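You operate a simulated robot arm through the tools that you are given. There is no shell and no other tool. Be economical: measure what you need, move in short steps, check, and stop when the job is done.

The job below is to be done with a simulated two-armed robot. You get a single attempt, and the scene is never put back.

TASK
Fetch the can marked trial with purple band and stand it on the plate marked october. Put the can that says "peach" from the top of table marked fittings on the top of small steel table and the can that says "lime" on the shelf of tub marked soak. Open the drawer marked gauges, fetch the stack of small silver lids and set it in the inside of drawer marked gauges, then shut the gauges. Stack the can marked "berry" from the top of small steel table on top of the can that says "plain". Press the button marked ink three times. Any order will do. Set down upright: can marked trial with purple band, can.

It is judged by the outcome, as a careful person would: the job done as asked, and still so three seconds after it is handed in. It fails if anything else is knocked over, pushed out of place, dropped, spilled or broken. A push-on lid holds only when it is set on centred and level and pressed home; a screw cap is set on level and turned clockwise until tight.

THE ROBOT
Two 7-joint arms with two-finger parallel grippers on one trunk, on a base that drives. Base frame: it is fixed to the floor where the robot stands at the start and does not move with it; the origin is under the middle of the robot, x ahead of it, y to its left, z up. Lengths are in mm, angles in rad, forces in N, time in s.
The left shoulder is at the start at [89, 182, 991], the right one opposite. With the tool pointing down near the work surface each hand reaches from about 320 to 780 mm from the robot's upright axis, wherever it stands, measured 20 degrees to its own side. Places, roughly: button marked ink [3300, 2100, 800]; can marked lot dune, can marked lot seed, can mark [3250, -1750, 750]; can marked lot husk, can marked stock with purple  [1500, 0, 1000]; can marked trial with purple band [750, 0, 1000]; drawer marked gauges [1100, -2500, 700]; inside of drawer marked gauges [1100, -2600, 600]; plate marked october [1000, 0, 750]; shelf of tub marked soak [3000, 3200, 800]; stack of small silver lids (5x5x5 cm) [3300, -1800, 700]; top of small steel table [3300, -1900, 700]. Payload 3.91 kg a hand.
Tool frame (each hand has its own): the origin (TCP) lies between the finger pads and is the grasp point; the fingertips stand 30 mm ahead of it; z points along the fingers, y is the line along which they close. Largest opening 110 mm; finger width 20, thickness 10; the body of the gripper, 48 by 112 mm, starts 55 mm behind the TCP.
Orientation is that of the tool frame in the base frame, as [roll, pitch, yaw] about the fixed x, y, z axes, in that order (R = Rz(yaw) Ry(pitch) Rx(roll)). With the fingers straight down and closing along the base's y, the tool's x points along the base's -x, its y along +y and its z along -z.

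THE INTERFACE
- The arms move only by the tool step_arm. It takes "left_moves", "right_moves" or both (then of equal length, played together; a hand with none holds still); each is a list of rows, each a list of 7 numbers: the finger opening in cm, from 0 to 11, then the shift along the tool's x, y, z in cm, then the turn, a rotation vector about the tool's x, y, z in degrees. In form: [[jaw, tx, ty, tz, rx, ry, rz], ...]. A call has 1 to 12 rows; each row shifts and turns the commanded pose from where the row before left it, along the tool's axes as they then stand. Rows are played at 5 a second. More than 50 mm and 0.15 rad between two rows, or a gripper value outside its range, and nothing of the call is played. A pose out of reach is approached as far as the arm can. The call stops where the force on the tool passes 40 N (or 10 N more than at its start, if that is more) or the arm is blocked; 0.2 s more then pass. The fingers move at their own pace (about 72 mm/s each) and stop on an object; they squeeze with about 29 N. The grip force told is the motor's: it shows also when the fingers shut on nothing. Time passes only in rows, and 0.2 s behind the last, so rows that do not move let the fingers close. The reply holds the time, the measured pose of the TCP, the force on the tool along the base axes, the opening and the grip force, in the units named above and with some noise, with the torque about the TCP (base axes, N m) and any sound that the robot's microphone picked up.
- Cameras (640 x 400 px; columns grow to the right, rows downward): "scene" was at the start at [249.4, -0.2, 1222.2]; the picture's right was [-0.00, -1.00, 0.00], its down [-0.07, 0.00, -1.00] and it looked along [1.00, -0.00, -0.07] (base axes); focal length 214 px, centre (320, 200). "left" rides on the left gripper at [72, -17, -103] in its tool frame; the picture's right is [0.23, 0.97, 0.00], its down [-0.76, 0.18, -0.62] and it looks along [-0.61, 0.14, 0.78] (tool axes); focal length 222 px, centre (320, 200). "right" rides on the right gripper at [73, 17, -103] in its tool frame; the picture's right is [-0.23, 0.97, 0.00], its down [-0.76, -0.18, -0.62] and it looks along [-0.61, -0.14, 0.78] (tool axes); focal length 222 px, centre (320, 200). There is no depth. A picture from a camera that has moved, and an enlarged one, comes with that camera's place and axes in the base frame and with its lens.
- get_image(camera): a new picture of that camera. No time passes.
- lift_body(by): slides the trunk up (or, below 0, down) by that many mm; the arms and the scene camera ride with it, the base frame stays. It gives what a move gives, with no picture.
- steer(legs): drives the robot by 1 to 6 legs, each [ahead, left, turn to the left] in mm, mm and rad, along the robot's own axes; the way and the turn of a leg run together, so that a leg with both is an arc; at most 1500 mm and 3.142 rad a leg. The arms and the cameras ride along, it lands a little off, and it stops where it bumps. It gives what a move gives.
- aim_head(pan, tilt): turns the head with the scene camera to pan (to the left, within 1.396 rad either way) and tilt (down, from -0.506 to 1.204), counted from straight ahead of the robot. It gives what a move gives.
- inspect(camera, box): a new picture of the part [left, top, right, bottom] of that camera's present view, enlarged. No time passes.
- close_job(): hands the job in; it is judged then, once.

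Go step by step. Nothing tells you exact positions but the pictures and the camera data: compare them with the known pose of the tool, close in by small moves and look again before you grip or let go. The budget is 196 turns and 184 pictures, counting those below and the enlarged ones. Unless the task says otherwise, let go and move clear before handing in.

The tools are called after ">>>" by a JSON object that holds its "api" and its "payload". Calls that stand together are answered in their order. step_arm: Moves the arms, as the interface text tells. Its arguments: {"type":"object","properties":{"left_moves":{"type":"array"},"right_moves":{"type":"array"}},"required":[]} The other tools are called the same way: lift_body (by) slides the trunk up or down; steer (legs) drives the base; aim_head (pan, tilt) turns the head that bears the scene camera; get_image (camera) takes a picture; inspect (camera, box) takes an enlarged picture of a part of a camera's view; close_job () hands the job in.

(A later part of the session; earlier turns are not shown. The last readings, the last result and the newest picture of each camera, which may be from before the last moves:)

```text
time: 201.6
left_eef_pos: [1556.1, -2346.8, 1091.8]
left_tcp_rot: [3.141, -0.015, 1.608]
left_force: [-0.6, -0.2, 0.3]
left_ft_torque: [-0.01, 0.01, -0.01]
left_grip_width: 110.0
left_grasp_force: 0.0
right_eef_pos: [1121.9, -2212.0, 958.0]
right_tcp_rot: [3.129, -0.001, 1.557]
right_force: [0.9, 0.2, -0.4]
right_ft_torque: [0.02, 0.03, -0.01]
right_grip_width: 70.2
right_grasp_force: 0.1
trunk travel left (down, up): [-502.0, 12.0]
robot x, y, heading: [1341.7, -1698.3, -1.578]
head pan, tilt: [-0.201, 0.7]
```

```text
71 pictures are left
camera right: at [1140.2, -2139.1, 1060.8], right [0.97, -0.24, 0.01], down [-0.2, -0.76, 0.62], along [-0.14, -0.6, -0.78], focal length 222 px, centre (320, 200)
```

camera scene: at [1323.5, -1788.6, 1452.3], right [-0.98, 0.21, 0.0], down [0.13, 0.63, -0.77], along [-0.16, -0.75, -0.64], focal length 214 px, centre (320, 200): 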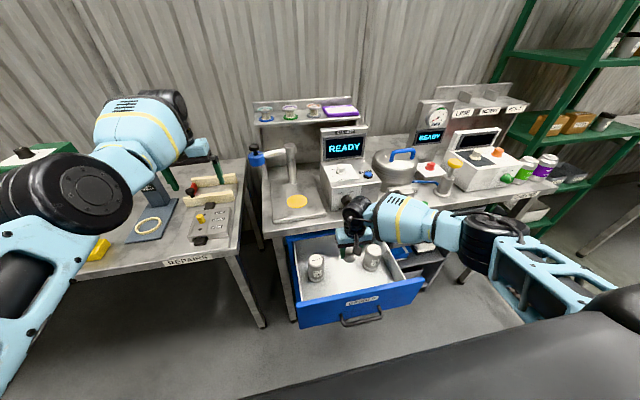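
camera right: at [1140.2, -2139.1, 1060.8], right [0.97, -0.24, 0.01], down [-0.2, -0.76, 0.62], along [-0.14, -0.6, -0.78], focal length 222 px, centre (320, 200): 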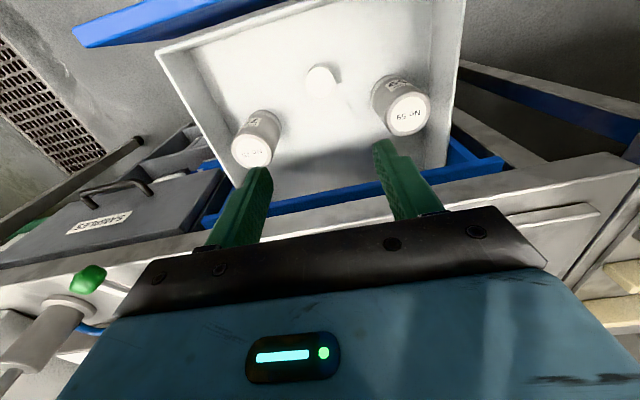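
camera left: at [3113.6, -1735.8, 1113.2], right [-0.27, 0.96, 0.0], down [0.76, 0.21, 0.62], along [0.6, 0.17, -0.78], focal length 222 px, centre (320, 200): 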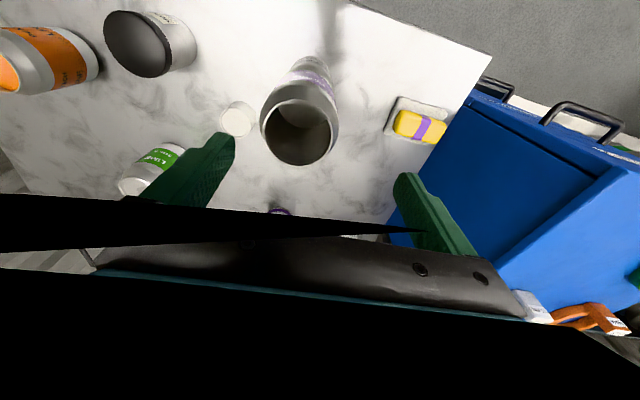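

Lids stand in the drawer. To shut it I'll push the front with closed right fingertips pitched forward. I back off, lower the trunk and pitch the hand.

>>> {"api": "steer", "payload": {"legs": [[-230, 0, 0]]}}

>>> {"api": "lift_body", "payload": {"by": -150}}

>>> {"api": "step_arm", "payload": {"right_moves": [[0, 0, 0, 0, 0, -7.5, 0], [0, 0, 0, 0, 0, -7.5, 0], [0, 0, 0, 0, 0, -7.5, 0], [0, 0, 0, 0, 0, -7.5, 0], [0, 0, 0, 0, 0, -7.5, 0], [0, 0, 0, 0, 0, -7.5, 0], [0, 0, 0, 0, 0, -7.5, 0], [0, 0, 0, 0, 0, 0, 0]]}}

>>> {"api": "get_image", "payload": {"camera": "scene"}}

>>> {"api": "get_image", "payload": {"camera": "right"}}

```text
time: 203.3
left_eef_pos: [1559.2, -2118.1, 1093.0]
left_tcp_rot: [-3.141, -0.017, 1.605]
left_force: [-0.3, 0.2, 0.2]
left_ft_torque: [-0.02, 0.03, -0.03]
left_grip_width: 109.9
left_grasp_force: 0.0
right_eef_pos: [1123.4, -1983.0, 957.2]
right_tcp_rot: [3.129, -0.001, 1.555]
right_force: [-0.4, -0.5, -0.5]
right_ft_torque: [-0.01, -0.03, 0.0]
right_grip_width: 70.0
right_grasp_force: 0.0
trunk travel left (down, up): [-502.0, 12.0]
robot x, y, heading: [1342.4, -1465.7, -1.577]
head pan, tilt: [-0.201, 0.7]
```

```text
time: 205.1
left_eef_pos: [1559.3, -2081.7, 720.6]
left_tcp_rot: [3.125, -0.369, 1.61]
left_force: [0.0, 0.3, 0.4]
left_ft_torque: [0.0, 0.0, -0.02]
left_grip_width: 110.1
left_grasp_force: 0.1
right_eef_pos: [1122.7, -1981.8, 808.7]
right_tcp_rot: [3.129, 0.002, 1.555]
right_force: [0.4, -0.9, 0.0]
right_ft_torque: [0.01, 0.02, -0.01]
right_grip_width: 70.0
right_grasp_force: 0.0
trunk travel left (down, up): [-352.0, 162.0]
robot x, y, heading: [1343.2, -1468.9, -1.578]
head pan, tilt: [-0.201, 0.7]
```

```text
time: 206.9
left_eef_pos: [1558.5, -2081.3, 719.7]
left_tcp_rot: [3.127, -0.369, 1.609]
left_force: [0.3, -0.5, -0.2]
left_ft_torque: [0.04, 0.02, 0.0]
left_grip_width: 110.3
left_grasp_force: 0.0
right_eef_pos: [1122.5, -1982.0, 808.4]
right_tcp_rot: [3.123, 0.786, 1.542]
right_force: [-0.5, 0.1, 0.1]
right_ft_torque: [0.02, -0.01, 0.01]
right_grip_width: 0.2
right_grasp_force: 28.5
right hand out of reach, approached as far as the arm can: row 7
trunk travel left (down, up): [-352.0, 162.0]
robot x, y, heading: [1347.6, -1463.6, -1.583]
head pan, tilt: [-0.201, 0.7]
```

```text
70 pictures are left
camera scene: at [1324.2, -1679.5, 1268.5], right [-0.98, 0.21, 0.0], down [0.13, 0.63, -0.77], along [-0.16, -0.75, -0.64], focal length 214 px, centre (320, 200)
```

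scene: 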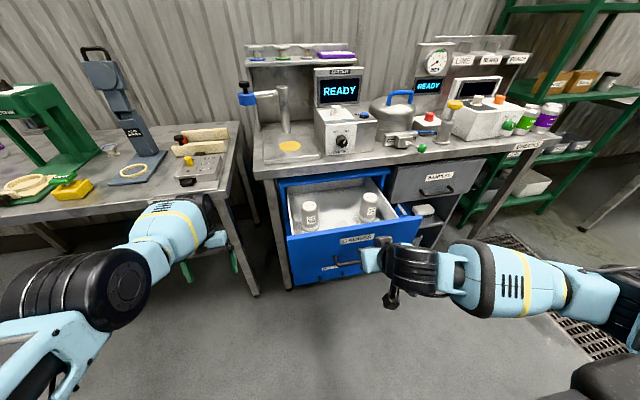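

```text
69 pictures are left
camera right: at [1143.3, -1857.6, 828.9], right [0.97, -0.18, 0.17], down [-0.19, -0.09, 0.98], along [-0.16, -0.98, -0.12], focal length 222 px, centre (320, 200)
```

right: 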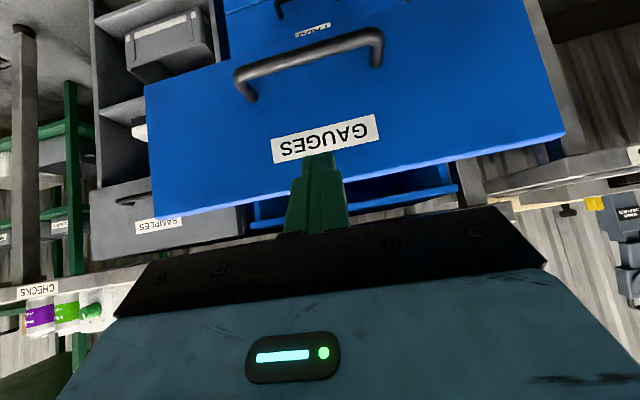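

Fingertips point at the GAUGES panel. I lower 5 cm and drive forward to push it shut.

>>> {"api": "step_arm", "payload": {"right_moves": [[0, 1.75, 0, 1.75, 0, 0, 0], [0, 1.75, 0, 1.75, 0, 0, 0], [0, 0, 0, 0, 0, 0, 0]]}}

>>> {"api": "steer", "payload": {"legs": [[180, 0, 0]]}}

>>> {"api": "get_image", "payload": {"camera": "scene"}}

```text
time: 207.7
left_eef_pos: [1558.5, -2081.8, 720.8]
left_tcp_rot: [3.122, -0.369, 1.609]
left_force: [-1.0, 0.1, 0.6]
left_ft_torque: [0.02, -0.04, 0.02]
left_grip_width: 110.1
left_grasp_force: 0.0
right_eef_pos: [1139.4, -1981.1, 763.7]
right_tcp_rot: [3.093, 0.782, 1.536]
right_force: [0.9, 0.2, 0.2]
right_ft_torque: [-0.02, 0.0, -0.03]
right_grip_width: 0.2
right_grasp_force: 29.5
right hand out of reach, approached as far as the arm can: row 2
trunk travel left (down, up): [-352.0, 162.0]
robot x, y, heading: [1347.3, -1467.0, -1.576]
head pan, tilt: [-0.201, 0.7]
```

```text
time: 209.1
left_eef_pos: [1554.3, -2239.8, 720.8]
left_tcp_rot: [3.125, -0.397, 1.604]
left_force: [-0.7, 7.1, 3.8]
left_ft_torque: [-1.18, -0.05, -0.03]
left_grip_width: 110.1
left_grasp_force: 0.0
right_eef_pos: [1134.8, -2142.7, 763.4]
right_tcp_rot: [3.096, 0.785, 1.533]
right_force: [0.4, -0.4, 0.1]
right_ft_torque: [0.02, 0.02, 0.04]
right_grip_width: 0.0
right_grasp_force: 28.7
trunk travel left (down, up): [-352.0, 162.0]
robot x, y, heading: [1341.1, -1626.6, -1.589]
head pan, tilt: [-0.201, 0.7]
stopped in leg 1: the force on the tool passed its limit at 219 N (the readings are from after the stop); the commanded pose is now the measured one
```

```text
68 pictures are left
camera scene: at [1321.2, -1841.1, 1268.7], right [-0.98, 0.21, 0.0], down [0.14, 0.63, -0.77], along [-0.16, -0.75, -0.64], focal length 214 px, centre (320, 200)
```

scene: 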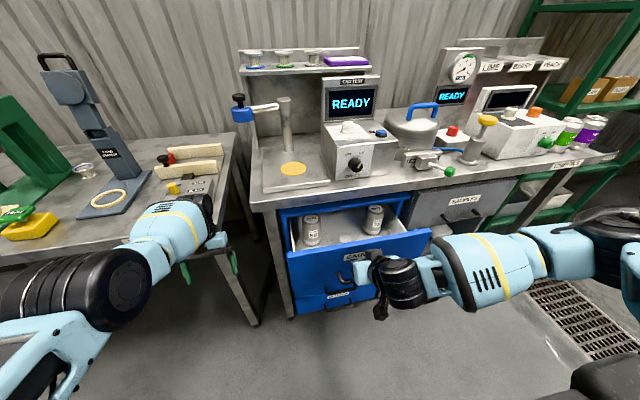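

The left hand had dropped low and bumped the repairs table edge. I back off a bit and raise the left hand clear.

>>> {"api": "steer", "payload": {"legs": [[-60, 0, 0.02]]}}

>>> {"api": "step_arm", "payload": {"left_moves": [[11, 2, 0, -3, 0, 0, 0], [11, 2, 0, -4, 0, 0, 0], [11, 2, 0, -4, 0, 0, 0], [11, 2, 0, -4, 0, 0, 0], [11, 0, 0, -4, 0, 0, 0], [11, 0, 0, -4, 0, 0, 0], [11, 0, 0, -4, 0, 0, 0], [11, 0, 0, 0, 0, 0, 0]]}}

>>> {"api": "get_image", "payload": {"camera": "scene"}}

```text
time: 210.1
left_eef_pos: [1564.4, -2175.3, 722.3]
left_tcp_rot: [3.124, -0.398, 1.624]
left_force: [-0.6, 0.5, -0.3]
left_ft_torque: [-0.04, -0.03, 0.01]
left_grip_width: 110.2
left_grasp_force: 0.0
right_eef_pos: [1146.2, -2087.8, 764.2]
right_tcp_rot: [3.096, 0.784, 1.553]
right_force: [0.0, -0.2, 0.3]
right_ft_torque: [0.0, -0.01, -0.01]
right_grip_width: 0.0
right_grasp_force: 28.8
trunk travel left (down, up): [-352.0, 162.0]
robot x, y, heading: [1342.7, -1570.3, -1.569]
head pan, tilt: [-0.201, 0.7]
```

```text
time: 211.9
left_eef_pos: [1560.6, -2207.7, 925.1]
left_tcp_rot: [3.124, -0.396, 1.623]
left_force: [-1.0, 0.2, 0.8]
left_ft_torque: [0.01, 0.0, -0.03]
left_grip_width: 110.1
left_grasp_force: 0.1
left hand out of reach, approached as far as the arm can: row 1, 2, 3, 4, 5, 6, 7
right_eef_pos: [1145.5, -2088.0, 762.3]
right_tcp_rot: [3.095, 0.781, 1.554]
right_force: [0.7, -0.1, 0.5]
right_ft_torque: [0.02, -0.02, -0.02]
right_grip_width: 0.0
right_grasp_force: 29.5
trunk travel left (down, up): [-352.0, 162.0]
robot x, y, heading: [1343.9, -1566.6, -1.565]
head pan, tilt: [-0.201, 0.7]
```

```text
67 pictures are left
camera scene: at [1325.8, -1784.3, 1268.5], right [-0.98, 0.19, 0.0], down [0.12, 0.63, -0.76], along [-0.15, -0.75, -0.64], focal length 214 px, centre (320, 200)
```

scene: 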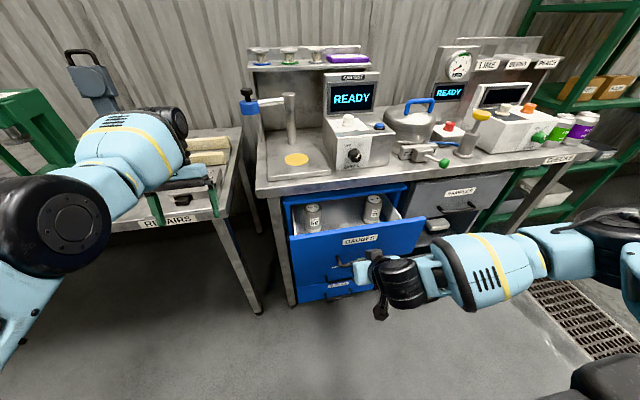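

Left hand is above the table now. I push with the right arm's own extension, after a short 50 mm drive.

>>> {"api": "steer", "payload": {"legs": [[50, 0, 0]]}}

>>> {"api": "step_arm", "payload": {"right_moves": [[0, -1.2, -0.3, 1.2, 0, 0, 0], [0, -1.2, -0.3, 1.2, 0, 0, 0], [0, -1.2, -0.3, 1.2, 0, 0, 0], [0, -1.2, 0, 1.2, 0, 0, 0], [0, -1.2, 0, 1.2, 0, 0, 0], [0, -1.2, 0, 1.2, 0, 0, 0], [0, -1.2, 0, 1.2, 0, 0, 0], [0, 0, 0, 0, 0, 0, 0]]}}

>>> {"api": "get_image", "payload": {"camera": "scene"}}

```text
time: 212.8
left_eef_pos: [1560.7, -2257.3, 925.9]
left_tcp_rot: [3.123, -0.397, 1.623]
left_force: [-0.7, 0.5, -0.6]
left_ft_torque: [0.0, 0.0, 0.0]
left_grip_width: 110.0
left_grasp_force: 0.1
right_eef_pos: [1146.5, -2139.8, 762.5]
right_tcp_rot: [3.097, 0.78, 1.556]
right_force: [-1.0, -0.3, -0.3]
right_ft_torque: [0.0, 0.0, 0.04]
right_grip_width: 0.0
right_grasp_force: 29.1
trunk travel left (down, up): [-352.0, 162.0]
robot x, y, heading: [1343.1, -1616.4, -1.568]
head pan, tilt: [-0.201, 0.7]
```

```text
time: 214.6
left_eef_pos: [1560.7, -2256.4, 924.9]
left_tcp_rot: [3.124, -0.395, 1.623]
left_force: [0.7, -0.2, 0.0]
left_ft_torque: [-0.02, 0.03, 0.01]
left_grip_width: 110.1
left_grasp_force: 0.2
right_eef_pos: [1139.8, -2255.6, 762.9]
right_tcp_rot: [3.096, 0.783, 1.553]
right_force: [-0.1, 0.5, 0.4]
right_ft_torque: [0.0, -0.02, 0.0]
right_grip_width: 0.1
right_grasp_force: 28.8
trunk travel left (down, up): [-352.0, 162.0]
robot x, y, heading: [1344.5, -1614.9, -1.561]
head pan, tilt: [-0.201, 0.7]
```

```text
66 pictures are left
camera scene: at [1326.2, -1833.3, 1268.5], right [-0.98, 0.19, 0.0], down [0.12, 0.63, -0.77], along [-0.15, -0.75, -0.64], focal length 214 px, centre (320, 200)
```

scene: 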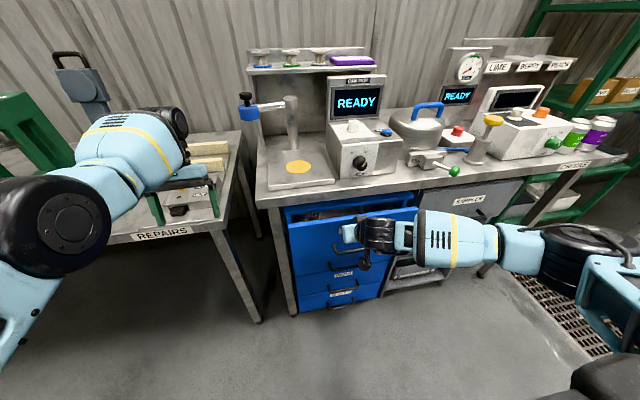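

The drawer is nearly closed. Continue until it stops.

>>> {"api": "step_arm", "payload": {"right_moves": [[0, -1, 0, 1, 0, 0, 0], [0, -1, 0, 1, 0, 0, 0], [0, -1, 0, 1, 0, 0, 0], [0, -0.7, 0, 0.7, 0, 0, 0], [0, -0.5, 0, 0.5, 0, 0, 0], [0, 0, 0, 0, 0, 0, 0]]}}

>>> {"api": "get_image", "payload": {"camera": "scene"}}

```text
time: 215.8
left_eef_pos: [1560.1, -2254.4, 927.1]
left_tcp_rot: [3.123, -0.394, 1.622]
left_force: [0.2, 0.4, -0.3]
left_ft_torque: [-0.01, 0.0, -0.01]
left_grip_width: 110.1
left_grasp_force: 0.2
right_eef_pos: [1139.2, -2306.7, 760.4]
right_tcp_rot: [3.099, 0.771, 1.557]
right_force: [-1.2, 22.9, 9.8]
right_ft_torque: [0.0, 0.05, -0.09]
right_grip_width: 0.0
right_grasp_force: 28.9
trunk travel left (down, up): [-352.0, 162.0]
robot x, y, heading: [1342.7, -1617.5, -1.568]
head pan, tilt: [-0.201, 0.7]
stopped in row 5 (right hand): the force on the tool passed its limit at 50 N (the readings are from after the stop); the commanded pose is now the measured one
```

```text
65 pictures are left
camera scene: at [1325.8, -1829.4, 1269.1], right [-0.98, 0.2, 0.0], down [0.13, 0.63, -0.77], along [-0.15, -0.75, -0.64], focal length 214 px, centre (320, 200)
```

scene: 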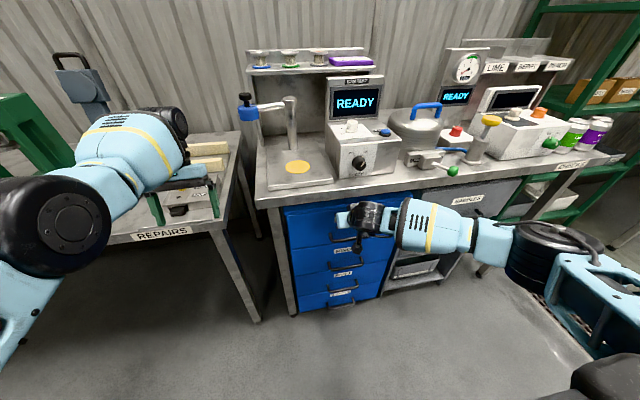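

Drawer is shut. I back off, level the right hand, and drive toward the other side of the room to search for the fittings table.

>>> {"api": "steer", "payload": {"legs": [[-450, 0, 0]]}}

>>> {"api": "step_arm", "payload": {"right_moves": [[11, 0, 0, 0, 0, 7.5, 0], [11, 0, 0, 0, 0, 7.5, 0], [11, 0, 0, 0, 0, 7.5, 0], [11, 0, 0, 0, 0, 7.5, 0], [11, 0, 0, 0, 0, 7.5, 0], [11, 0, 0, 0, 0, 7.5, 0], [11, 2, 0, -3, 0, 0, 0], [11, 2, 0, -4, 0, 0, 0], [11, 2, 0, -4, 0, 0, 0], [11, 2, 0, -4, 0, 0, 0], [11, 2, 0, -4, 0, 0, 0], [11, 0, 0, -4, 0, 0, 0]]}}

>>> {"api": "steer", "payload": {"legs": [[0, 0, 1.57], [900, 0, 0], [0, 0, 1.57]]}}

>>> {"api": "aim_head", "payload": {"pan": 0.0, "tilt": 0.3}}

>>> {"api": "get_image", "payload": {"camera": "scene"}}

```text
time: 218.5
left_eef_pos: [1552.8, -1811.4, 924.9]
left_tcp_rot: [3.123, -0.396, 1.61]
left_force: [0.0, 0.1, 0.6]
left_ft_torque: [0.0, -0.03, 0.0]
left_grip_width: 110.1
left_grasp_force: 0.0
right_eef_pos: [1130.9, -1860.5, 759.2]
right_tcp_rot: [3.099, 0.772, 1.543]
right_force: [-0.6, -0.4, 1.0]
right_ft_torque: [0.03, -0.05, -0.01]
right_grip_width: 0.0
right_grasp_force: 28.7
trunk travel left (down, up): [-352.0, 162.0]
robot x, y, heading: [1342.1, -1171.1, -1.58]
head pan, tilt: [-0.201, 0.7]
```

```text
time: 221.1
left_eef_pos: [1553.9, -1812.3, 926.6]
left_tcp_rot: [3.125, -0.396, 1.61]
left_force: [-1.0, 0.2, 0.4]
left_ft_torque: [0.0, 0.01, 0.0]
left_grip_width: 110.0
left_grasp_force: 0.0
right_eef_pos: [1124.9, -1766.1, 989.7]
right_tcp_rot: [3.11, -0.014, 1.574]
right_force: [-0.3, -0.3, -0.4]
right_ft_torque: [-0.01, 0.01, -0.01]
right_grip_width: 109.8
right_grasp_force: 0.0
trunk travel left (down, up): [-352.0, 162.0]
robot x, y, heading: [1341.3, -1172.2, -1.578]
head pan, tilt: [-0.201, 0.7]
```

```text
time: 233.5
left_eef_pos: [2007.3, -500.0, 924.9]
left_tcp_rot: [3.124, -0.396, -1.513]
left_force: [0.7, 0.1, 0.3]
left_ft_torque: [0.0, -0.02, -0.01]
left_grip_width: 110.1
left_grasp_force: 0.0
right_eef_pos: [2435.4, -537.4, 988.7]
right_tcp_rot: [3.11, -0.014, -1.548]
right_force: [0.5, -0.5, 0.3]
right_ft_torque: [-0.01, -0.01, -0.01]
right_grip_width: 110.1
right_grasp_force: 0.1
trunk travel left (down, up): [-352.0, 162.0]
robot x, y, heading: [2235.1, -1136.6, 1.585]
head pan, tilt: [-0.201, 0.7]
```

```text
time: 234.4
left_eef_pos: [2005.5, -500.4, 925.2]
left_tcp_rot: [3.123, -0.399, -1.512]
left_force: [0.4, -0.2, 0.5]
left_ft_torque: [-0.01, -0.01, 0.02]
left_grip_width: 110.0
left_grasp_force: 0.1
right_eef_pos: [2436.7, -537.5, 988.6]
right_tcp_rot: [3.11, -0.013, -1.548]
right_force: [-0.4, -0.4, 0.0]
right_ft_torque: [0.02, 0.01, -0.03]
right_grip_width: 109.8
right_grasp_force: 0.1
trunk travel left (down, up): [-352.0, 162.0]
robot x, y, heading: [2228.1, -1137.7, 1.584]
head pan, tilt: [0.0, 0.3]
```

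```text
64 pictures are left
camera scene: at [2224.9, -911.6, 1304.5], right [1.0, 0.01, 0.0], down [0.0, -0.3, -0.96], along [-0.01, 0.95, -0.3], focal length 214 px, centre (320, 200)
```

scene: 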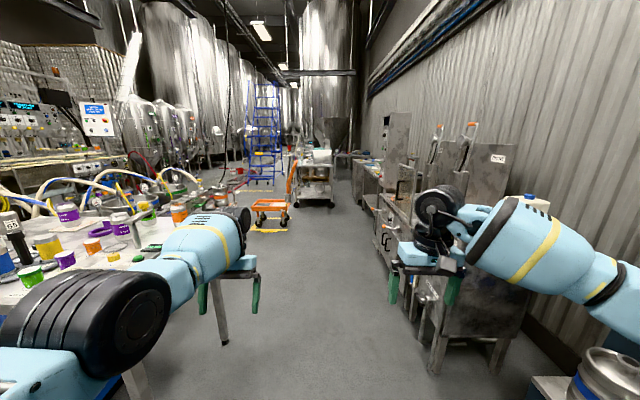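

The corridor to the north is clear. I advance and look for FITTINGS, INK and SOAK signs.

>>> {"api": "inspect", "payload": {"camera": "scene", "box": [200, 110, 440, 260]}}

>>> {"api": "steer", "payload": {"legs": [[1400, 0, -0.02]]}}

>>> {"api": "get_image", "payload": {"camera": "scene"}}

```text
2.67 times, centred on (320, 185) of scene
camera zoom: at [2224.9, -911.6, 1304.5], right [1.0, 0.01, 0.0], down [0.0, -0.3, -0.96], along [-0.01, 0.95, -0.3], focal length 572 px, centre (320, 240)
```

zoom: 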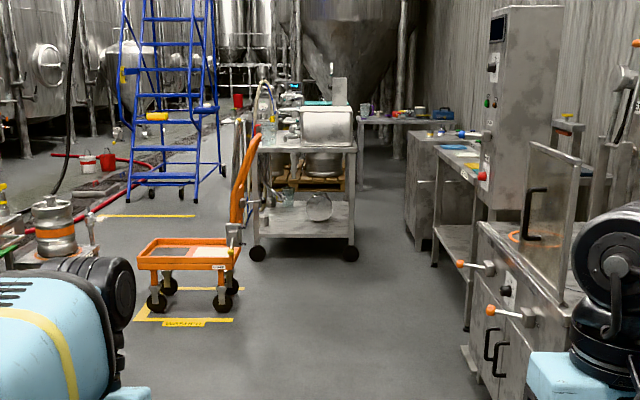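

```text
time: 241.4
left_eef_pos: [2012.4, 928.8, 924.3]
left_tcp_rot: [3.124, -0.399, -1.53]
left_force: [-0.2, 0.3, -0.3]
left_ft_torque: [0.02, -0.03, -0.03]
left_grip_width: 109.9
left_grasp_force: 0.0
right_eef_pos: [2440.5, 882.9, 987.9]
right_tcp_rot: [3.112, -0.013, -1.568]
right_force: [-0.3, 0.1, -0.3]
right_ft_torque: [0.0, -0.03, -0.04]
right_grip_width: 110.2
right_grasp_force: 0.1
trunk travel left (down, up): [-352.0, 162.0]
robot x, y, heading: [2227.2, 286.4, 1.565]
head pan, tilt: [0.0, 0.3]
```

```text
62 pictures are left
camera scene: at [2223.4, 512.0, 1304.6], right [1.0, -0.01, 0.0], down [0.0, -0.3, -0.96], along [0.01, 0.96, -0.3], focal length 214 px, centre (320, 200)
```

scene: 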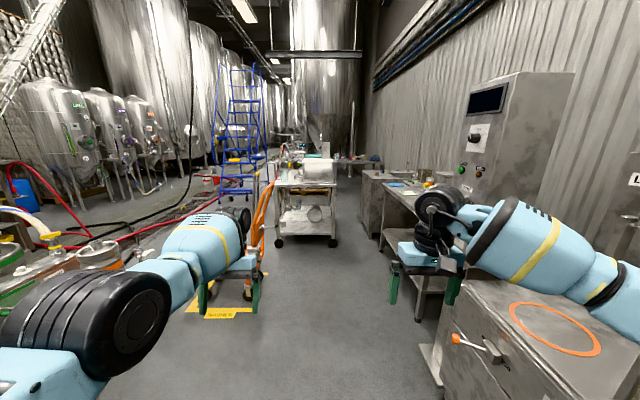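

>>> {"api": "inspect", "payload": {"camera": "scene", "box": [330, 130, 490, 230]}}

>>> {"api": "inspect", "payload": {"camera": "scene", "box": [260, 120, 360, 182]}}

```text
4.00 times, centred on (410, 180) of scene
camera zoom: at [2223.4, 512.0, 1304.6], right [1.0, -0.01, 0.0], down [0.0, -0.3, -0.96], along [0.01, 0.96, -0.3], focal length 858 px, centre (-40, 280)
```

zoom: 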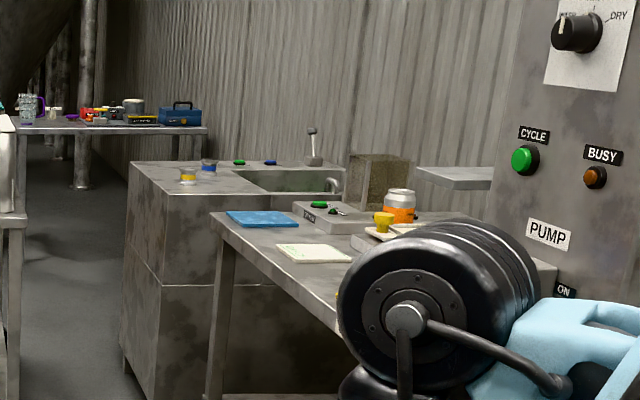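

```text
6.40 times, centred on (310, 151) of scene
camera zoom: at [2223.4, 512.0, 1304.6], right [1.0, -0.01, 0.0], down [0.0, -0.3, -0.96], along [0.01, 0.96, -0.3], focal length 1373 px, centre (384, 514)
```

zoom: 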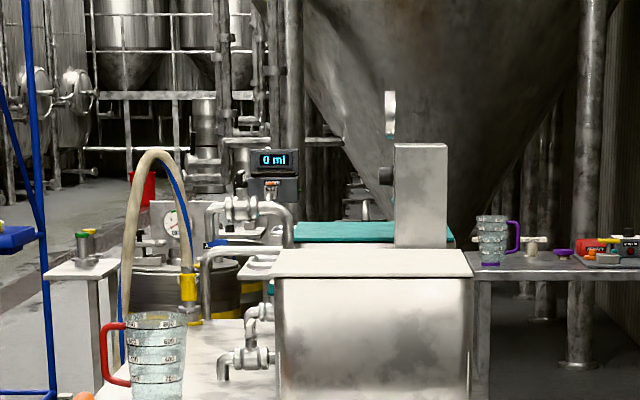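

An orange can stands on the table at the right wall (likely the fittings table). I shift right a bit, away from the orange cart, and go ahead.

>>> {"api": "steer", "payload": {"legs": [[0, -110, 0], [950, 0, 0]]}}

>>> {"api": "aim_head", "payload": {"pan": -0.7, "tilt": 0.3}}

>>> {"api": "get_image", "payload": {"camera": "scene"}}

```text
time: 247.4
left_eef_pos: [2111.4, 1834.0, 925.8]
left_tcp_rot: [3.125, -0.399, -1.517]
left_force: [-0.4, 0.0, -0.3]
left_ft_torque: [-0.02, 0.02, 0.02]
left_grip_width: 110.0
left_grasp_force: 0.2
right_eef_pos: [2539.5, 1795.8, 987.6]
right_tcp_rot: [3.11, -0.014, -1.553]
right_force: [-0.2, 0.7, 0.7]
right_ft_torque: [0.0, -0.02, 0.01]
right_grip_width: 110.0
right_grasp_force: 0.0
trunk travel left (down, up): [-352.0, 162.0]
robot x, y, heading: [2329.4, 1195.6, 1.579]
head pan, tilt: [0.0, 0.3]
```

```text
time: 248.5
left_eef_pos: [2111.3, 1834.4, 926.1]
left_tcp_rot: [3.125, -0.398, -1.517]
left_force: [0.6, 0.0, 0.0]
left_ft_torque: [0.01, 0.02, 0.0]
left_grip_width: 110.0
left_grasp_force: 0.1
right_eef_pos: [2539.1, 1794.4, 989.1]
right_tcp_rot: [3.111, -0.014, -1.554]
right_force: [0.0, 0.3, -0.8]
right_ft_torque: [-0.01, 0.0, 0.02]
right_grip_width: 109.9
right_grasp_force: 0.1
trunk travel left (down, up): [-352.0, 162.0]
robot x, y, heading: [2332.0, 1198.0, 1.58]
head pan, tilt: [-0.7, 0.3]
```

```text
59 pictures are left
camera scene: at [2387.3, 1399.9, 1304.6], right [0.77, -0.64, 0.0], down [-0.19, -0.23, -0.96], along [0.61, 0.74, -0.3], focal length 214 px, centre (320, 200)
```

scene: 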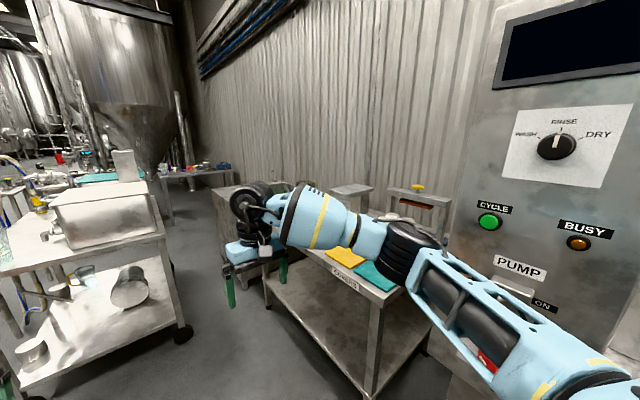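

>>> {"api": "inspect", "payload": {"camera": "scene", "box": [280, 150, 480, 310]}}

>>> {"api": "inspect", "payload": {"camera": "scene", "box": [150, 140, 250, 202]}}

```text
2.50 times, centred on (380, 230) of scene
camera zoom: at [2387.3, 1399.9, 1304.6], right [0.77, -0.64, 0.0], down [-0.19, -0.23, -0.96], along [0.61, 0.74, -0.3], focal length 536 px, centre (170, 125)
```

zoom: 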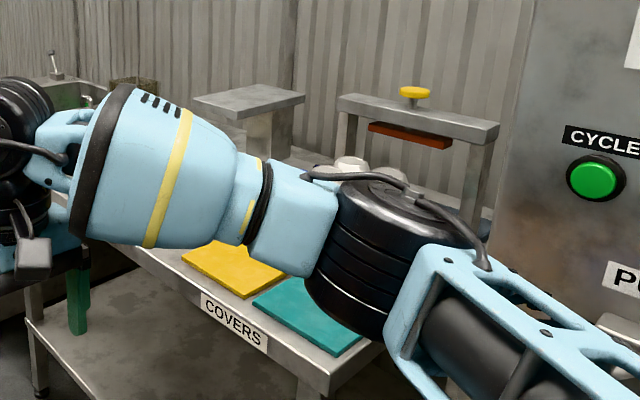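

```text
6.40 times, centred on (200, 171) of scene
camera zoom: at [2387.3, 1399.9, 1304.6], right [0.77, -0.64, 0.0], down [-0.19, -0.23, -0.96], along [0.61, 0.74, -0.3], focal length 1373 px, centre (1088, 386)
```

zoom: 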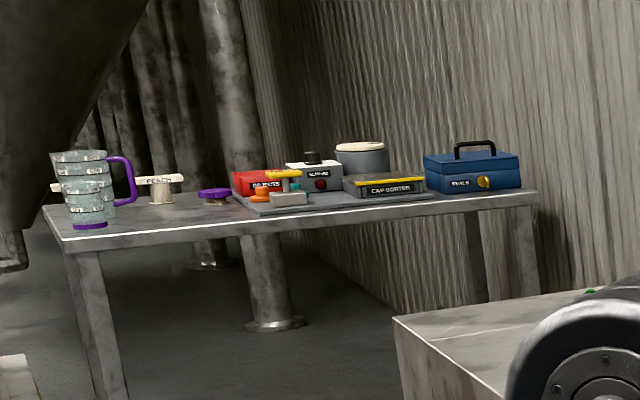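

That table is COVERS. I move up and turn to face it, to find the ink button.

>>> {"api": "steer", "payload": {"legs": [[750, 110, 0], [0, 0, -1.57]]}}

>>> {"api": "aim_head", "payload": {"pan": 0.1, "tilt": 0.4}}

>>> {"api": "get_image", "payload": {"camera": "scene"}}

```text
time: 256.4
left_eef_pos: [2855.9, 2148.0, 925.1]
left_tcp_rot: [3.126, -0.397, -3.095]
left_force: [0.7, 0.0, -1.1]
left_ft_torque: [0.04, 0.0, 0.01]
left_grip_width: 110.0
left_grasp_force: 0.1
right_eef_pos: [2812.5, 1720.2, 988.0]
right_tcp_rot: [3.11, -0.014, -3.131]
right_force: [0.0, -0.2, 0.0]
right_ft_torque: [0.0, -0.03, 0.01]
right_grip_width: 109.9
right_grasp_force: 0.1
trunk travel left (down, up): [-352.0, 162.0]
robot x, y, heading: [2216.9, 1935.7, 0.006]
head pan, tilt: [-0.7, 0.3]
```

```text
time: 257.5
left_eef_pos: [2855.2, 2146.9, 925.0]
left_tcp_rot: [3.124, -0.397, -3.096]
left_force: [0.3, 0.5, -0.6]
left_ft_torque: [-0.03, 0.01, -0.03]
left_grip_width: 109.9
left_grasp_force: 0.0
right_eef_pos: [2813.5, 1718.8, 987.8]
right_tcp_rot: [3.11, -0.014, -3.132]
right_force: [0.1, -0.5, 0.3]
right_ft_torque: [-0.01, 0.02, -0.01]
right_grip_width: 110.1
right_grasp_force: 0.0
trunk travel left (down, up): [-352.0, 162.0]
robot x, y, heading: [2217.3, 1931.9, 0.003]
head pan, tilt: [0.099, 0.4]
```

```text
56 pictures are left
camera scene: at [2438.3, 1942.3, 1295.3], right [0.1, -0.99, 0.0], down [-0.39, -0.04, -0.92], along [0.92, 0.09, -0.39], focal length 214 px, centre (320, 200)
```

scene: 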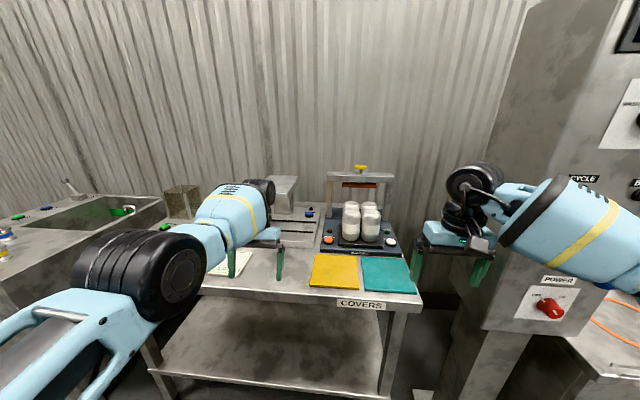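

>>> {"api": "inspect", "payload": {"camera": "scene", "box": [250, 150, 430, 310]}}

>>> {"api": "inspect", "payload": {"camera": "scene", "box": [0, 160, 220, 300]}}

```text
2.50 times, centred on (340, 230) of scene
camera zoom: at [2438.3, 1942.3, 1295.3], right [0.1, -0.99, 0.0], down [-0.39, -0.04, -0.92], along [0.92, 0.09, -0.39], focal length 536 px, centre (270, 125)
```

zoom: 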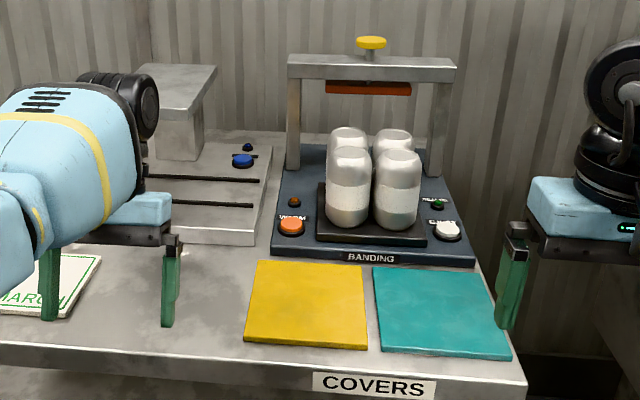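

```text
2.86 times, centred on (110, 230) of scene
camera zoom: at [2438.3, 1942.3, 1295.3], right [0.1, -0.99, 0.0], down [-0.39, -0.04, -0.92], along [0.92, 0.09, -0.39], focal length 613 px, centre (920, 114)
```

zoom: 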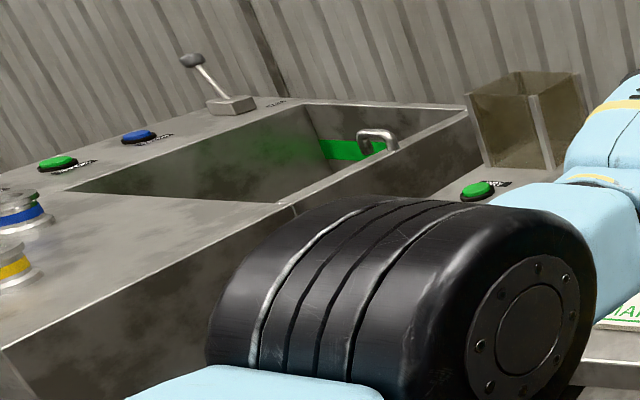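

>>> {"api": "inspect", "payload": {"camera": "scene", "box": [290, 195, 340, 226]}}

>>> {"api": "get_image", "payload": {"camera": "left"}}

```text
12.80 times, centred on (315, 210) of scene
camera zoom: at [2438.3, 1942.3, 1295.3], right [0.1, -0.99, 0.0], down [-0.39, -0.04, -0.92], along [0.92, 0.09, -0.39], focal length 2745 px, centre (384, 66)
```

zoom: 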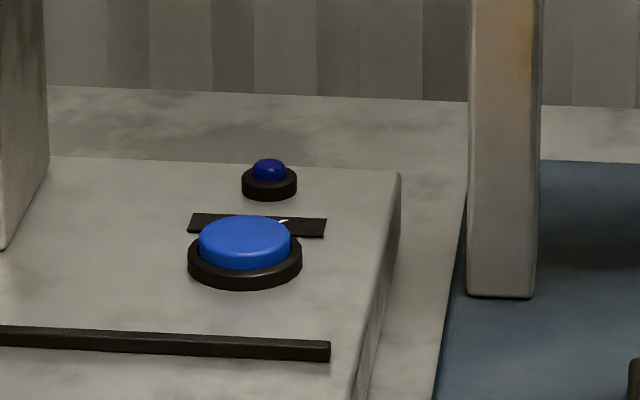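

```text
52 pictures are left
camera left: at [2828.2, 2127.4, 1047.3], right [-0.25, 0.96, 0.1], down [0.94, 0.21, 0.28], along [0.25, 0.17, -0.95], focal length 222 px, centre (320, 200)
```

left: 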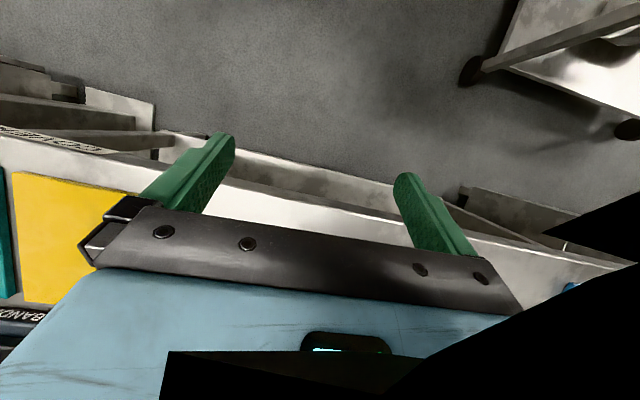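

The blue button is at about (3279, 2071), matching the ink spot. I pitch the right hand forward for reach, raise the trunk for clearance, turn a bit left and drive closer.

>>> {"api": "step_arm", "payload": {"right_moves": [[0, 0, 0, 0, 0, -7.5, 0], [0, 0, 0, 0, 0, -7.5, 0], [0, 0, 0, 0, 0, -7.5, 0], [0, 0, 0, 0, 0, -7.5, 0], [0, 0, 0, 0, 0, -7.5, 0], [0, 0, 0, 0, 0, -7.5, 0], [0, 0, 0, 0, 0, 0, 0]]}}

>>> {"api": "lift_body", "payload": {"by": 90}}

>>> {"api": "steer", "payload": {"legs": [[0, 0, 0.5], [225, -130, 0]]}}

>>> {"api": "aim_head", "payload": {"pan": -0.35, "tilt": 0.5}}

>>> {"api": "get_image", "payload": {"camera": "scene"}}

```text
time: 259.1
left_eef_pos: [2856.6, 2147.8, 925.7]
left_tcp_rot: [3.124, -0.398, -3.096]
left_force: [0.2, 0.2, -0.3]
left_ft_torque: [0.0, 0.0, 0.01]
left_grip_width: 109.9
left_grasp_force: 0.1
right_eef_pos: [2813.4, 1720.7, 988.3]
right_tcp_rot: [3.098, 0.774, 3.121]
right_force: [-0.3, -0.2, -0.1]
right_ft_torque: [0.01, 0.03, -0.01]
right_grip_width: 0.1
right_grasp_force: 29.1
trunk travel left (down, up): [-352.0, 162.0]
robot x, y, heading: [2216.3, 1935.1, 0.0]
head pan, tilt: [0.099, 0.4]
```

```text
time: 260.4
left_eef_pos: [2851.1, 2148.0, 1098.6]
left_tcp_rot: [3.13, -0.257, -3.097]
left_force: [0.4, 0.5, 0.2]
left_ft_torque: [0.0, 0.01, 0.01]
left_grip_width: 109.9
left_grasp_force: 0.1
right_eef_pos: [2813.8, 1719.7, 1078.0]
right_tcp_rot: [3.1, 0.771, 3.121]
right_force: [0.3, 0.0, -0.7]
right_ft_torque: [0.03, -0.01, -0.01]
right_grip_width: 0.0
right_grasp_force: 28.5
trunk travel left (down, up): [-442.0, 72.0]
robot x, y, heading: [2212.8, 1935.5, 0.0]
head pan, tilt: [0.099, 0.4]
```

```text
time: 263.7
left_eef_pos: [2941.4, 2412.7, 1100.1]
left_tcp_rot: [3.132, -0.257, -2.607]
left_force: [-0.1, 0.3, 0.0]
left_ft_torque: [0.04, 0.0, -0.01]
left_grip_width: 109.9
left_grasp_force: 0.1
right_eef_pos: [3107.4, 2015.5, 1077.9]
right_tcp_rot: [3.097, 0.771, -2.674]
right_force: [-0.6, 0.9, 0.4]
right_ft_torque: [0.0, 0.02, 0.01]
right_grip_width: 0.1
right_grasp_force: 29.5
trunk travel left (down, up): [-442.0, 72.0]
robot x, y, heading: [2482.7, 1925.1, 0.486]
head pan, tilt: [0.099, 0.4]
```

```text
time: 264.6
left_eef_pos: [2939.0, 2412.5, 1099.1]
left_tcp_rot: [3.13, -0.256, -2.606]
left_force: [-0.5, 0.4, 1.2]
left_ft_torque: [0.01, -0.01, 0.03]
left_grip_width: 109.8
left_grasp_force: 0.0
right_eef_pos: [3107.3, 2017.2, 1079.1]
right_tcp_rot: [3.098, 0.771, -2.675]
right_force: [0.3, -0.1, 0.5]
right_ft_torque: [0.0, -0.03, -0.02]
right_grip_width: 0.0
right_grasp_force: 28.9
trunk travel left (down, up): [-442.0, 72.0]
robot x, y, heading: [2480.2, 1923.9, 0.495]
head pan, tilt: [-0.351, 0.499]
```

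```text
51 pictures are left
camera scene: at [2648.4, 1979.5, 1389.1], right [0.14, -0.99, 0.0], down [-0.47, -0.07, -0.88], along [0.87, 0.12, -0.48], focal length 214 px, centre (320, 200)
```

scene: 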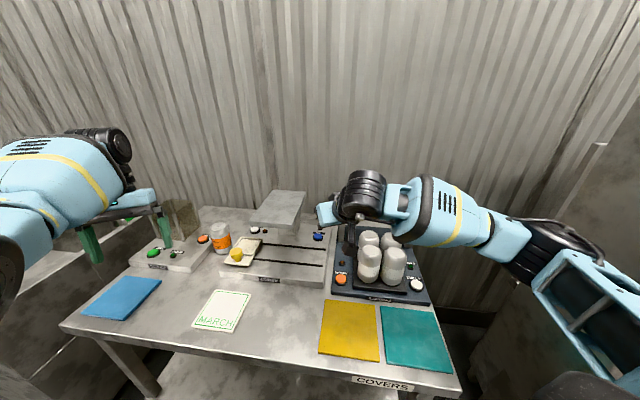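

>>> {"api": "inspect", "payload": {"camera": "scene", "box": [225, 205, 345, 280]}}

>>> {"api": "inspect", "payload": {"camera": "scene", "box": [130, 210, 240, 280]}}

```text
5.33 times, centred on (285, 242) of scene
camera zoom: at [2648.4, 1979.5, 1389.1], right [0.14, -0.99, 0.0], down [-0.47, -0.07, -0.88], along [0.87, 0.12, -0.48], focal length 1144 px, centre (507, -27)
```

zoom: 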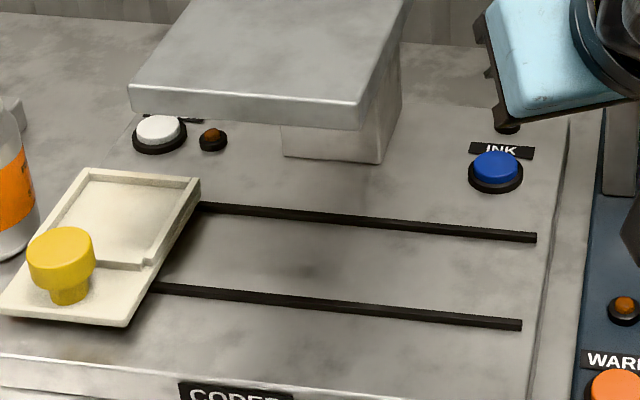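

```text
5.71 times, centred on (185, 245) of scene
camera zoom: at [2648.4, 1979.5, 1389.1], right [0.14, -0.99, 0.0], down [-0.47, -0.07, -0.88], along [0.87, 0.12, -0.48], focal length 1226 px, centre (1091, -57)
```

zoom: 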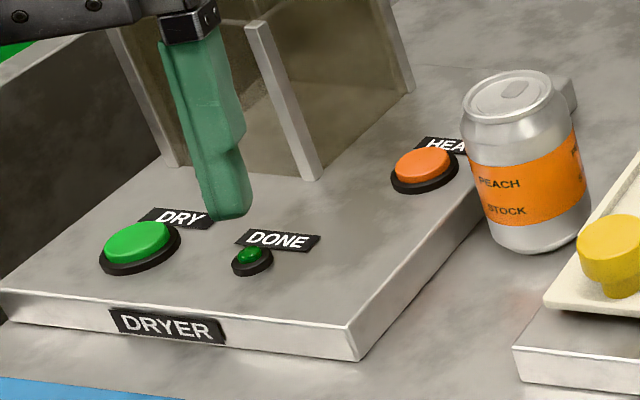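

INK confirmed: blue button top at about (3330, 2081, 847). The path is almost along the tool axis; I advance most of it and check.

>>> {"api": "step_arm", "payload": {"right_moves": [[0, 0, -0.8, 4, 0, 0, 0], [0, 0, -0.8, 4, 0, 0, 0], [0, 0, -0.8, 4, 0, 0, 0], [0, 0, -0.8, 4, 0, 0, 0], [0, 0, -0.8, 4, 0, 0, 0], [0, 0, 0, 2, 0, 0, 0], [0, 0, 0, 0, 0, 0, 0]]}}

>>> {"api": "get_image", "payload": {"camera": "right"}}

>>> {"api": "inspect", "payload": {"camera": "scene", "box": [265, 190, 385, 265]}}

```text
time: 266.2
left_eef_pos: [2939.7, 2411.2, 1100.4]
left_tcp_rot: [3.131, -0.256, -2.609]
left_force: [0.8, -0.1, 0.9]
left_ft_torque: [0.0, 0.0, -0.01]
left_grip_width: 110.1
left_grasp_force: 0.2
right_eef_pos: [3260.0, 2056.8, 919.0]
right_tcp_rot: [3.097, 0.77, -2.672]
right_force: [-0.2, 0.3, 0.1]
right_ft_torque: [0.01, 0.0, 0.01]
right_grip_width: 0.1
right_grasp_force: 29.1
trunk travel left (down, up): [-442.0, 72.0]
robot x, y, heading: [2478.1, 1923.9, 0.488]
head pan, tilt: [-0.351, 0.499]
```

```text
48 pictures are left
camera right: at [3144.3, 2011.4, 942.0], right [-0.32, 0.93, 0.19], down [0.2, -0.13, 0.97], along [0.93, 0.35, -0.14], focal length 222 px, centre (320, 200)
```

right: 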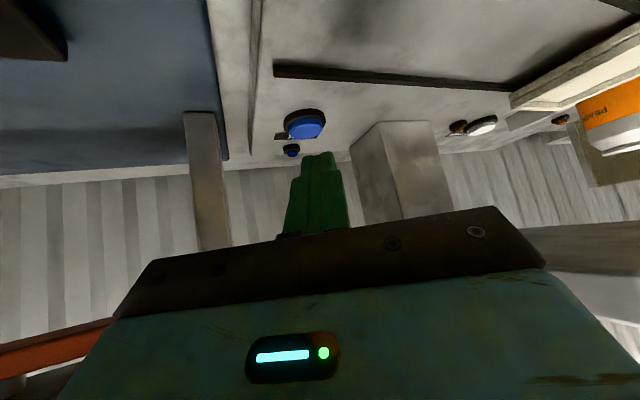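

```text
5.33 times, centred on (325, 228) of scene
camera zoom: at [2648.5, 1979.1, 1389.1], right [0.14, -0.99, 0.0], down [-0.47, -0.07, -0.88], along [0.87, 0.12, -0.48], focal length 1144 px, centre (293, 53)
```

zoom: 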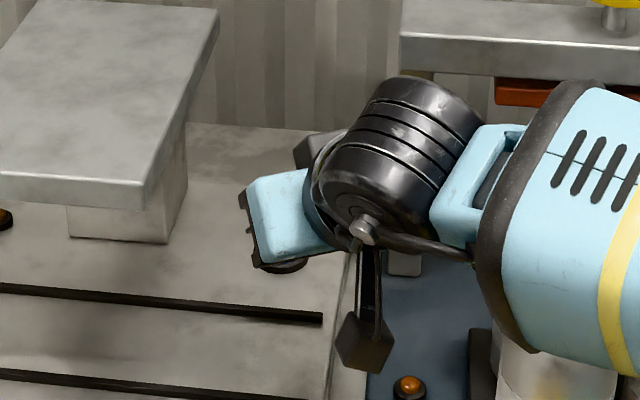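

Button seen at (3324, 2078, ~847). I move the fingertips to hover just above.

>>> {"api": "step_arm", "payload": {"right_moves": [[0, -0.75, -0.5, 2.8, 0, 0, 0], [0, -0.75, -0.5, 2.8, 0, 0, 0], [0, 0, 0, 0, 0, 0, 0]]}}

>>> {"api": "get_image", "payload": {"camera": "right"}}

```text
time: 267.0
left_eef_pos: [2940.2, 2411.6, 1100.5]
left_tcp_rot: [3.132, -0.256, -2.606]
left_force: [0.2, -0.4, 0.0]
left_ft_torque: [0.0, -0.01, -0.04]
left_grip_width: 110.0
left_grasp_force: 0.0
right_eef_pos: [3304.8, 2072.2, 889.6]
right_tcp_rot: [3.096, 0.774, -2.674]
right_force: [0.8, 0.4, -1.1]
right_ft_torque: [0.03, 0.0, -0.02]
right_grip_width: 0.0
right_grasp_force: 29.0
trunk travel left (down, up): [-442.0, 72.0]
robot x, y, heading: [2479.8, 1923.8, 0.484]
head pan, tilt: [-0.351, 0.499]
```

```text
46 pictures are left
camera right: at [3191.6, 2026.7, 913.0], right [-0.32, 0.93, 0.19], down [0.2, -0.13, 0.97], along [0.93, 0.35, -0.14], focal length 222 px, centre (320, 200)
```

right: 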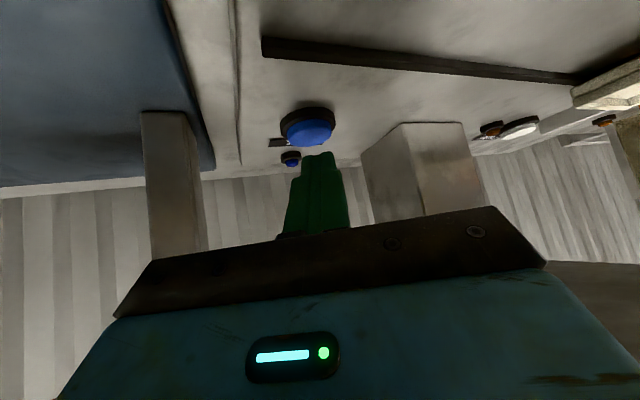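

Almost above the button. I go forward 8 mm, then press down in small steps watching force.

>>> {"api": "step_arm", "payload": {"right_moves": [[0, -0.57, -0.1, 0.56, 0, 0, 0], [0, 0.35, 0, 0.36, 0, 0, 0], [0, 0.35, 0, 0.36, 0, 0, 0], [0, 0.28, 0, 0.29, 0, 0, 0]]}}

```text
time: 268.0
left_eef_pos: [2939.6, 2412.0, 1100.6]
left_tcp_rot: [3.131, -0.255, -2.609]
left_force: [-0.6, 0.1, -0.2]
left_ft_torque: [-0.02, 0.03, 0.0]
left_grip_width: 109.9
left_grasp_force: 0.1
right_eef_pos: [3312.1, 2071.9, 880.7]
right_tcp_rot: [3.098, 0.774, -2.673]
right_force: [0.0, -0.2, -1.1]
right_ft_torque: [0.01, 0.0, 0.0]
right_grip_width: 0.2
right_grasp_force: 29.6
right hand out of reach, approached as far as the arm can: row 3
trunk travel left (down, up): [-442.0, 72.0]
robot x, y, heading: [2480.1, 1924.7, 0.49]
head pan, tilt: [-0.351, 0.499]
```

At the reach limit; I press by lowering the trunk instead.

>>> {"api": "lift_body", "payload": {"by": -10}}

>>> {"api": "get_image", "payload": {"camera": "right"}}

```text
time: 268.5
left_eef_pos: [2941.6, 2411.6, 1084.3]
left_tcp_rot: [3.129, -0.267, -2.608]
left_force: [-0.2, -1.2, -0.4]
left_ft_torque: [0.01, 0.0, 0.01]
left_grip_width: 110.1
left_grasp_force: 0.2
right_eef_pos: [3312.7, 2075.8, 872.8]
right_tcp_rot: [3.098, 0.774, -2.674]
right_force: [-0.7, 0.7, 1.2]
right_ft_torque: [-0.01, 0.01, 0.0]
right_grip_width: 0.1
right_grasp_force: 29.0
trunk travel left (down, up): [-432.0, 82.0]
robot x, y, heading: [2480.5, 1924.5, 0.492]
head pan, tilt: [-0.351, 0.499]
heard: click
```

```text
45 pictures are left
camera right: at [3197.6, 2030.6, 895.4], right [-0.32, 0.93, 0.19], down [0.2, -0.13, 0.97], along [0.93, 0.35, -0.14], focal length 222 px, centre (320, 200)
```

right: 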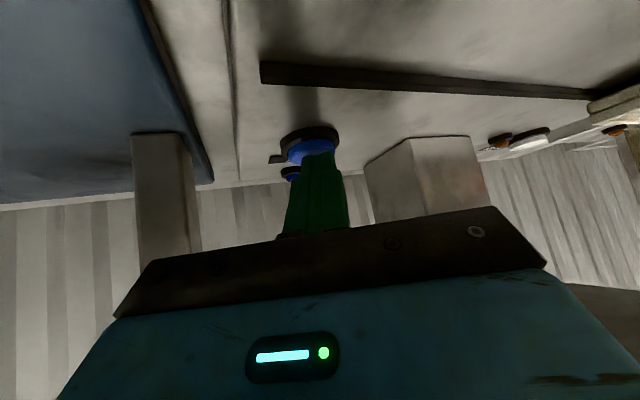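

A click: first press registered. Release and press again, one call at a time in order.

>>> {"api": "lift_body", "payload": {"by": 12}}

>>> {"api": "lift_body", "payload": {"by": -12}}

```text
time: 269.1
left_eef_pos: [2939.8, 2412.3, 1108.4]
left_tcp_rot: [3.13, -0.249, -2.609]
left_force: [-0.3, 0.5, 0.6]
left_ft_torque: [0.03, -0.03, -0.02]
left_grip_width: 110.0
left_grasp_force: 0.1
right_eef_pos: [3312.2, 2075.1, 888.0]
right_tcp_rot: [3.099, 0.779, -2.674]
right_force: [-0.6, -0.1, -0.9]
right_ft_torque: [0.01, -0.04, 0.02]
right_grip_width: 0.2
right_grasp_force: 28.9
trunk travel left (down, up): [-444.0, 70.0]
robot x, y, heading: [2481.3, 1926.3, 0.485]
head pan, tilt: [-0.351, 0.499]
```

```text
time: 269.7
left_eef_pos: [2942.5, 2411.9, 1088.7]
left_tcp_rot: [3.131, -0.264, -2.608]
left_force: [-0.4, -0.1, 0.8]
left_ft_torque: [0.02, -0.01, 0.0]
left_grip_width: 110.0
left_grasp_force: 0.0
right_eef_pos: [3313.0, 2074.8, 875.9]
right_tcp_rot: [3.098, 0.78, -2.673]
right_force: [-0.2, 0.4, 0.6]
right_ft_torque: [-0.01, 0.02, -0.02]
right_grip_width: 0.0
right_grasp_force: 29.7
trunk travel left (down, up): [-432.0, 82.0]
robot x, y, heading: [2482.4, 1927.9, 0.488]
head pan, tilt: [-0.351, 0.499]
```

No second click yet (3 mm higher than before). Lower 3 mm.

>>> {"api": "lift_body", "payload": {"by": -3}}

```text
time: 270.3
left_eef_pos: [2942.6, 2413.4, 1084.7]
left_tcp_rot: [3.131, -0.263, -2.608]
left_force: [0.0, 0.0, 0.1]
left_ft_torque: [-0.03, -0.01, 0.0]
left_grip_width: 110.1
left_grasp_force: 0.0
right_eef_pos: [3312.5, 2075.1, 873.7]
right_tcp_rot: [3.099, 0.78, -2.674]
right_force: [-0.1, -0.1, 0.1]
right_ft_torque: [-0.02, 0.0, 0.0]
right_grip_width: 0.0
right_grasp_force: 28.9
trunk travel left (down, up): [-429.0, 85.0]
robot x, y, heading: [2475.0, 1928.7, 0.487]
head pan, tilt: [-0.351, 0.499]
```

>>> {"api": "lift_body", "payload": {"by": -3}}

```text
time: 270.8
left_eef_pos: [2943.8, 2414.0, 1081.7]
left_tcp_rot: [3.13, -0.261, -2.606]
left_force: [-0.4, -0.4, 0.2]
left_ft_torque: [0.02, 0.01, -0.02]
left_grip_width: 110.0
left_grasp_force: 0.1
right_eef_pos: [3312.6, 2074.6, 871.5]
right_tcp_rot: [3.099, 0.783, -2.673]
right_force: [-0.2, -0.5, -0.2]
right_ft_torque: [0.01, -0.02, -0.03]
right_grip_width: 0.0
right_grasp_force: 28.9
trunk travel left (down, up): [-426.0, 88.0]
robot x, y, heading: [2482.2, 1925.5, 0.492]
head pan, tilt: [-0.351, 0.499]
heard: click
```

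Second press. Release and press once more.

>>> {"api": "lift_body", "payload": {"by": 14}}

>>> {"api": "lift_body", "payload": {"by": -14}}

```text
time: 271.4
left_eef_pos: [2941.8, 2413.0, 1106.2]
left_tcp_rot: [3.133, -0.241, -2.61]
left_force: [-0.2, 0.6, 1.2]
left_ft_torque: [-0.03, 0.0, 0.02]
left_grip_width: 110.2
left_grasp_force: 0.0
right_eef_pos: [3312.6, 2075.9, 885.5]
right_tcp_rot: [3.1, 0.78, -2.672]
right_force: [-0.6, 0.1, -1.3]
right_ft_torque: [0.01, 0.0, 0.01]
right_grip_width: 0.0
right_grasp_force: 29.3
trunk travel left (down, up): [-440.0, 74.0]
robot x, y, heading: [2484.8, 1925.1, 0.489]
head pan, tilt: [-0.351, 0.499]
```

```text
time: 272.0
left_eef_pos: [2944.2, 2414.3, 1083.3]
left_tcp_rot: [3.132, -0.259, -2.607]
left_force: [0.3, -1.1, -0.1]
left_ft_torque: [-0.02, 0.0, -0.02]
left_grip_width: 110.0
left_grasp_force: 0.1
right_eef_pos: [3312.7, 2075.5, 870.7]
right_tcp_rot: [3.098, 0.782, -2.674]
right_force: [0.3, 0.0, 0.3]
right_ft_torque: [0.0, 0.04, -0.04]
right_grip_width: 0.0
right_grasp_force: 28.8
trunk travel left (down, up): [-426.0, 88.0]
robot x, y, heading: [2482.2, 1922.7, 0.491]
head pan, tilt: [-0.351, 0.499]
heard: click
```

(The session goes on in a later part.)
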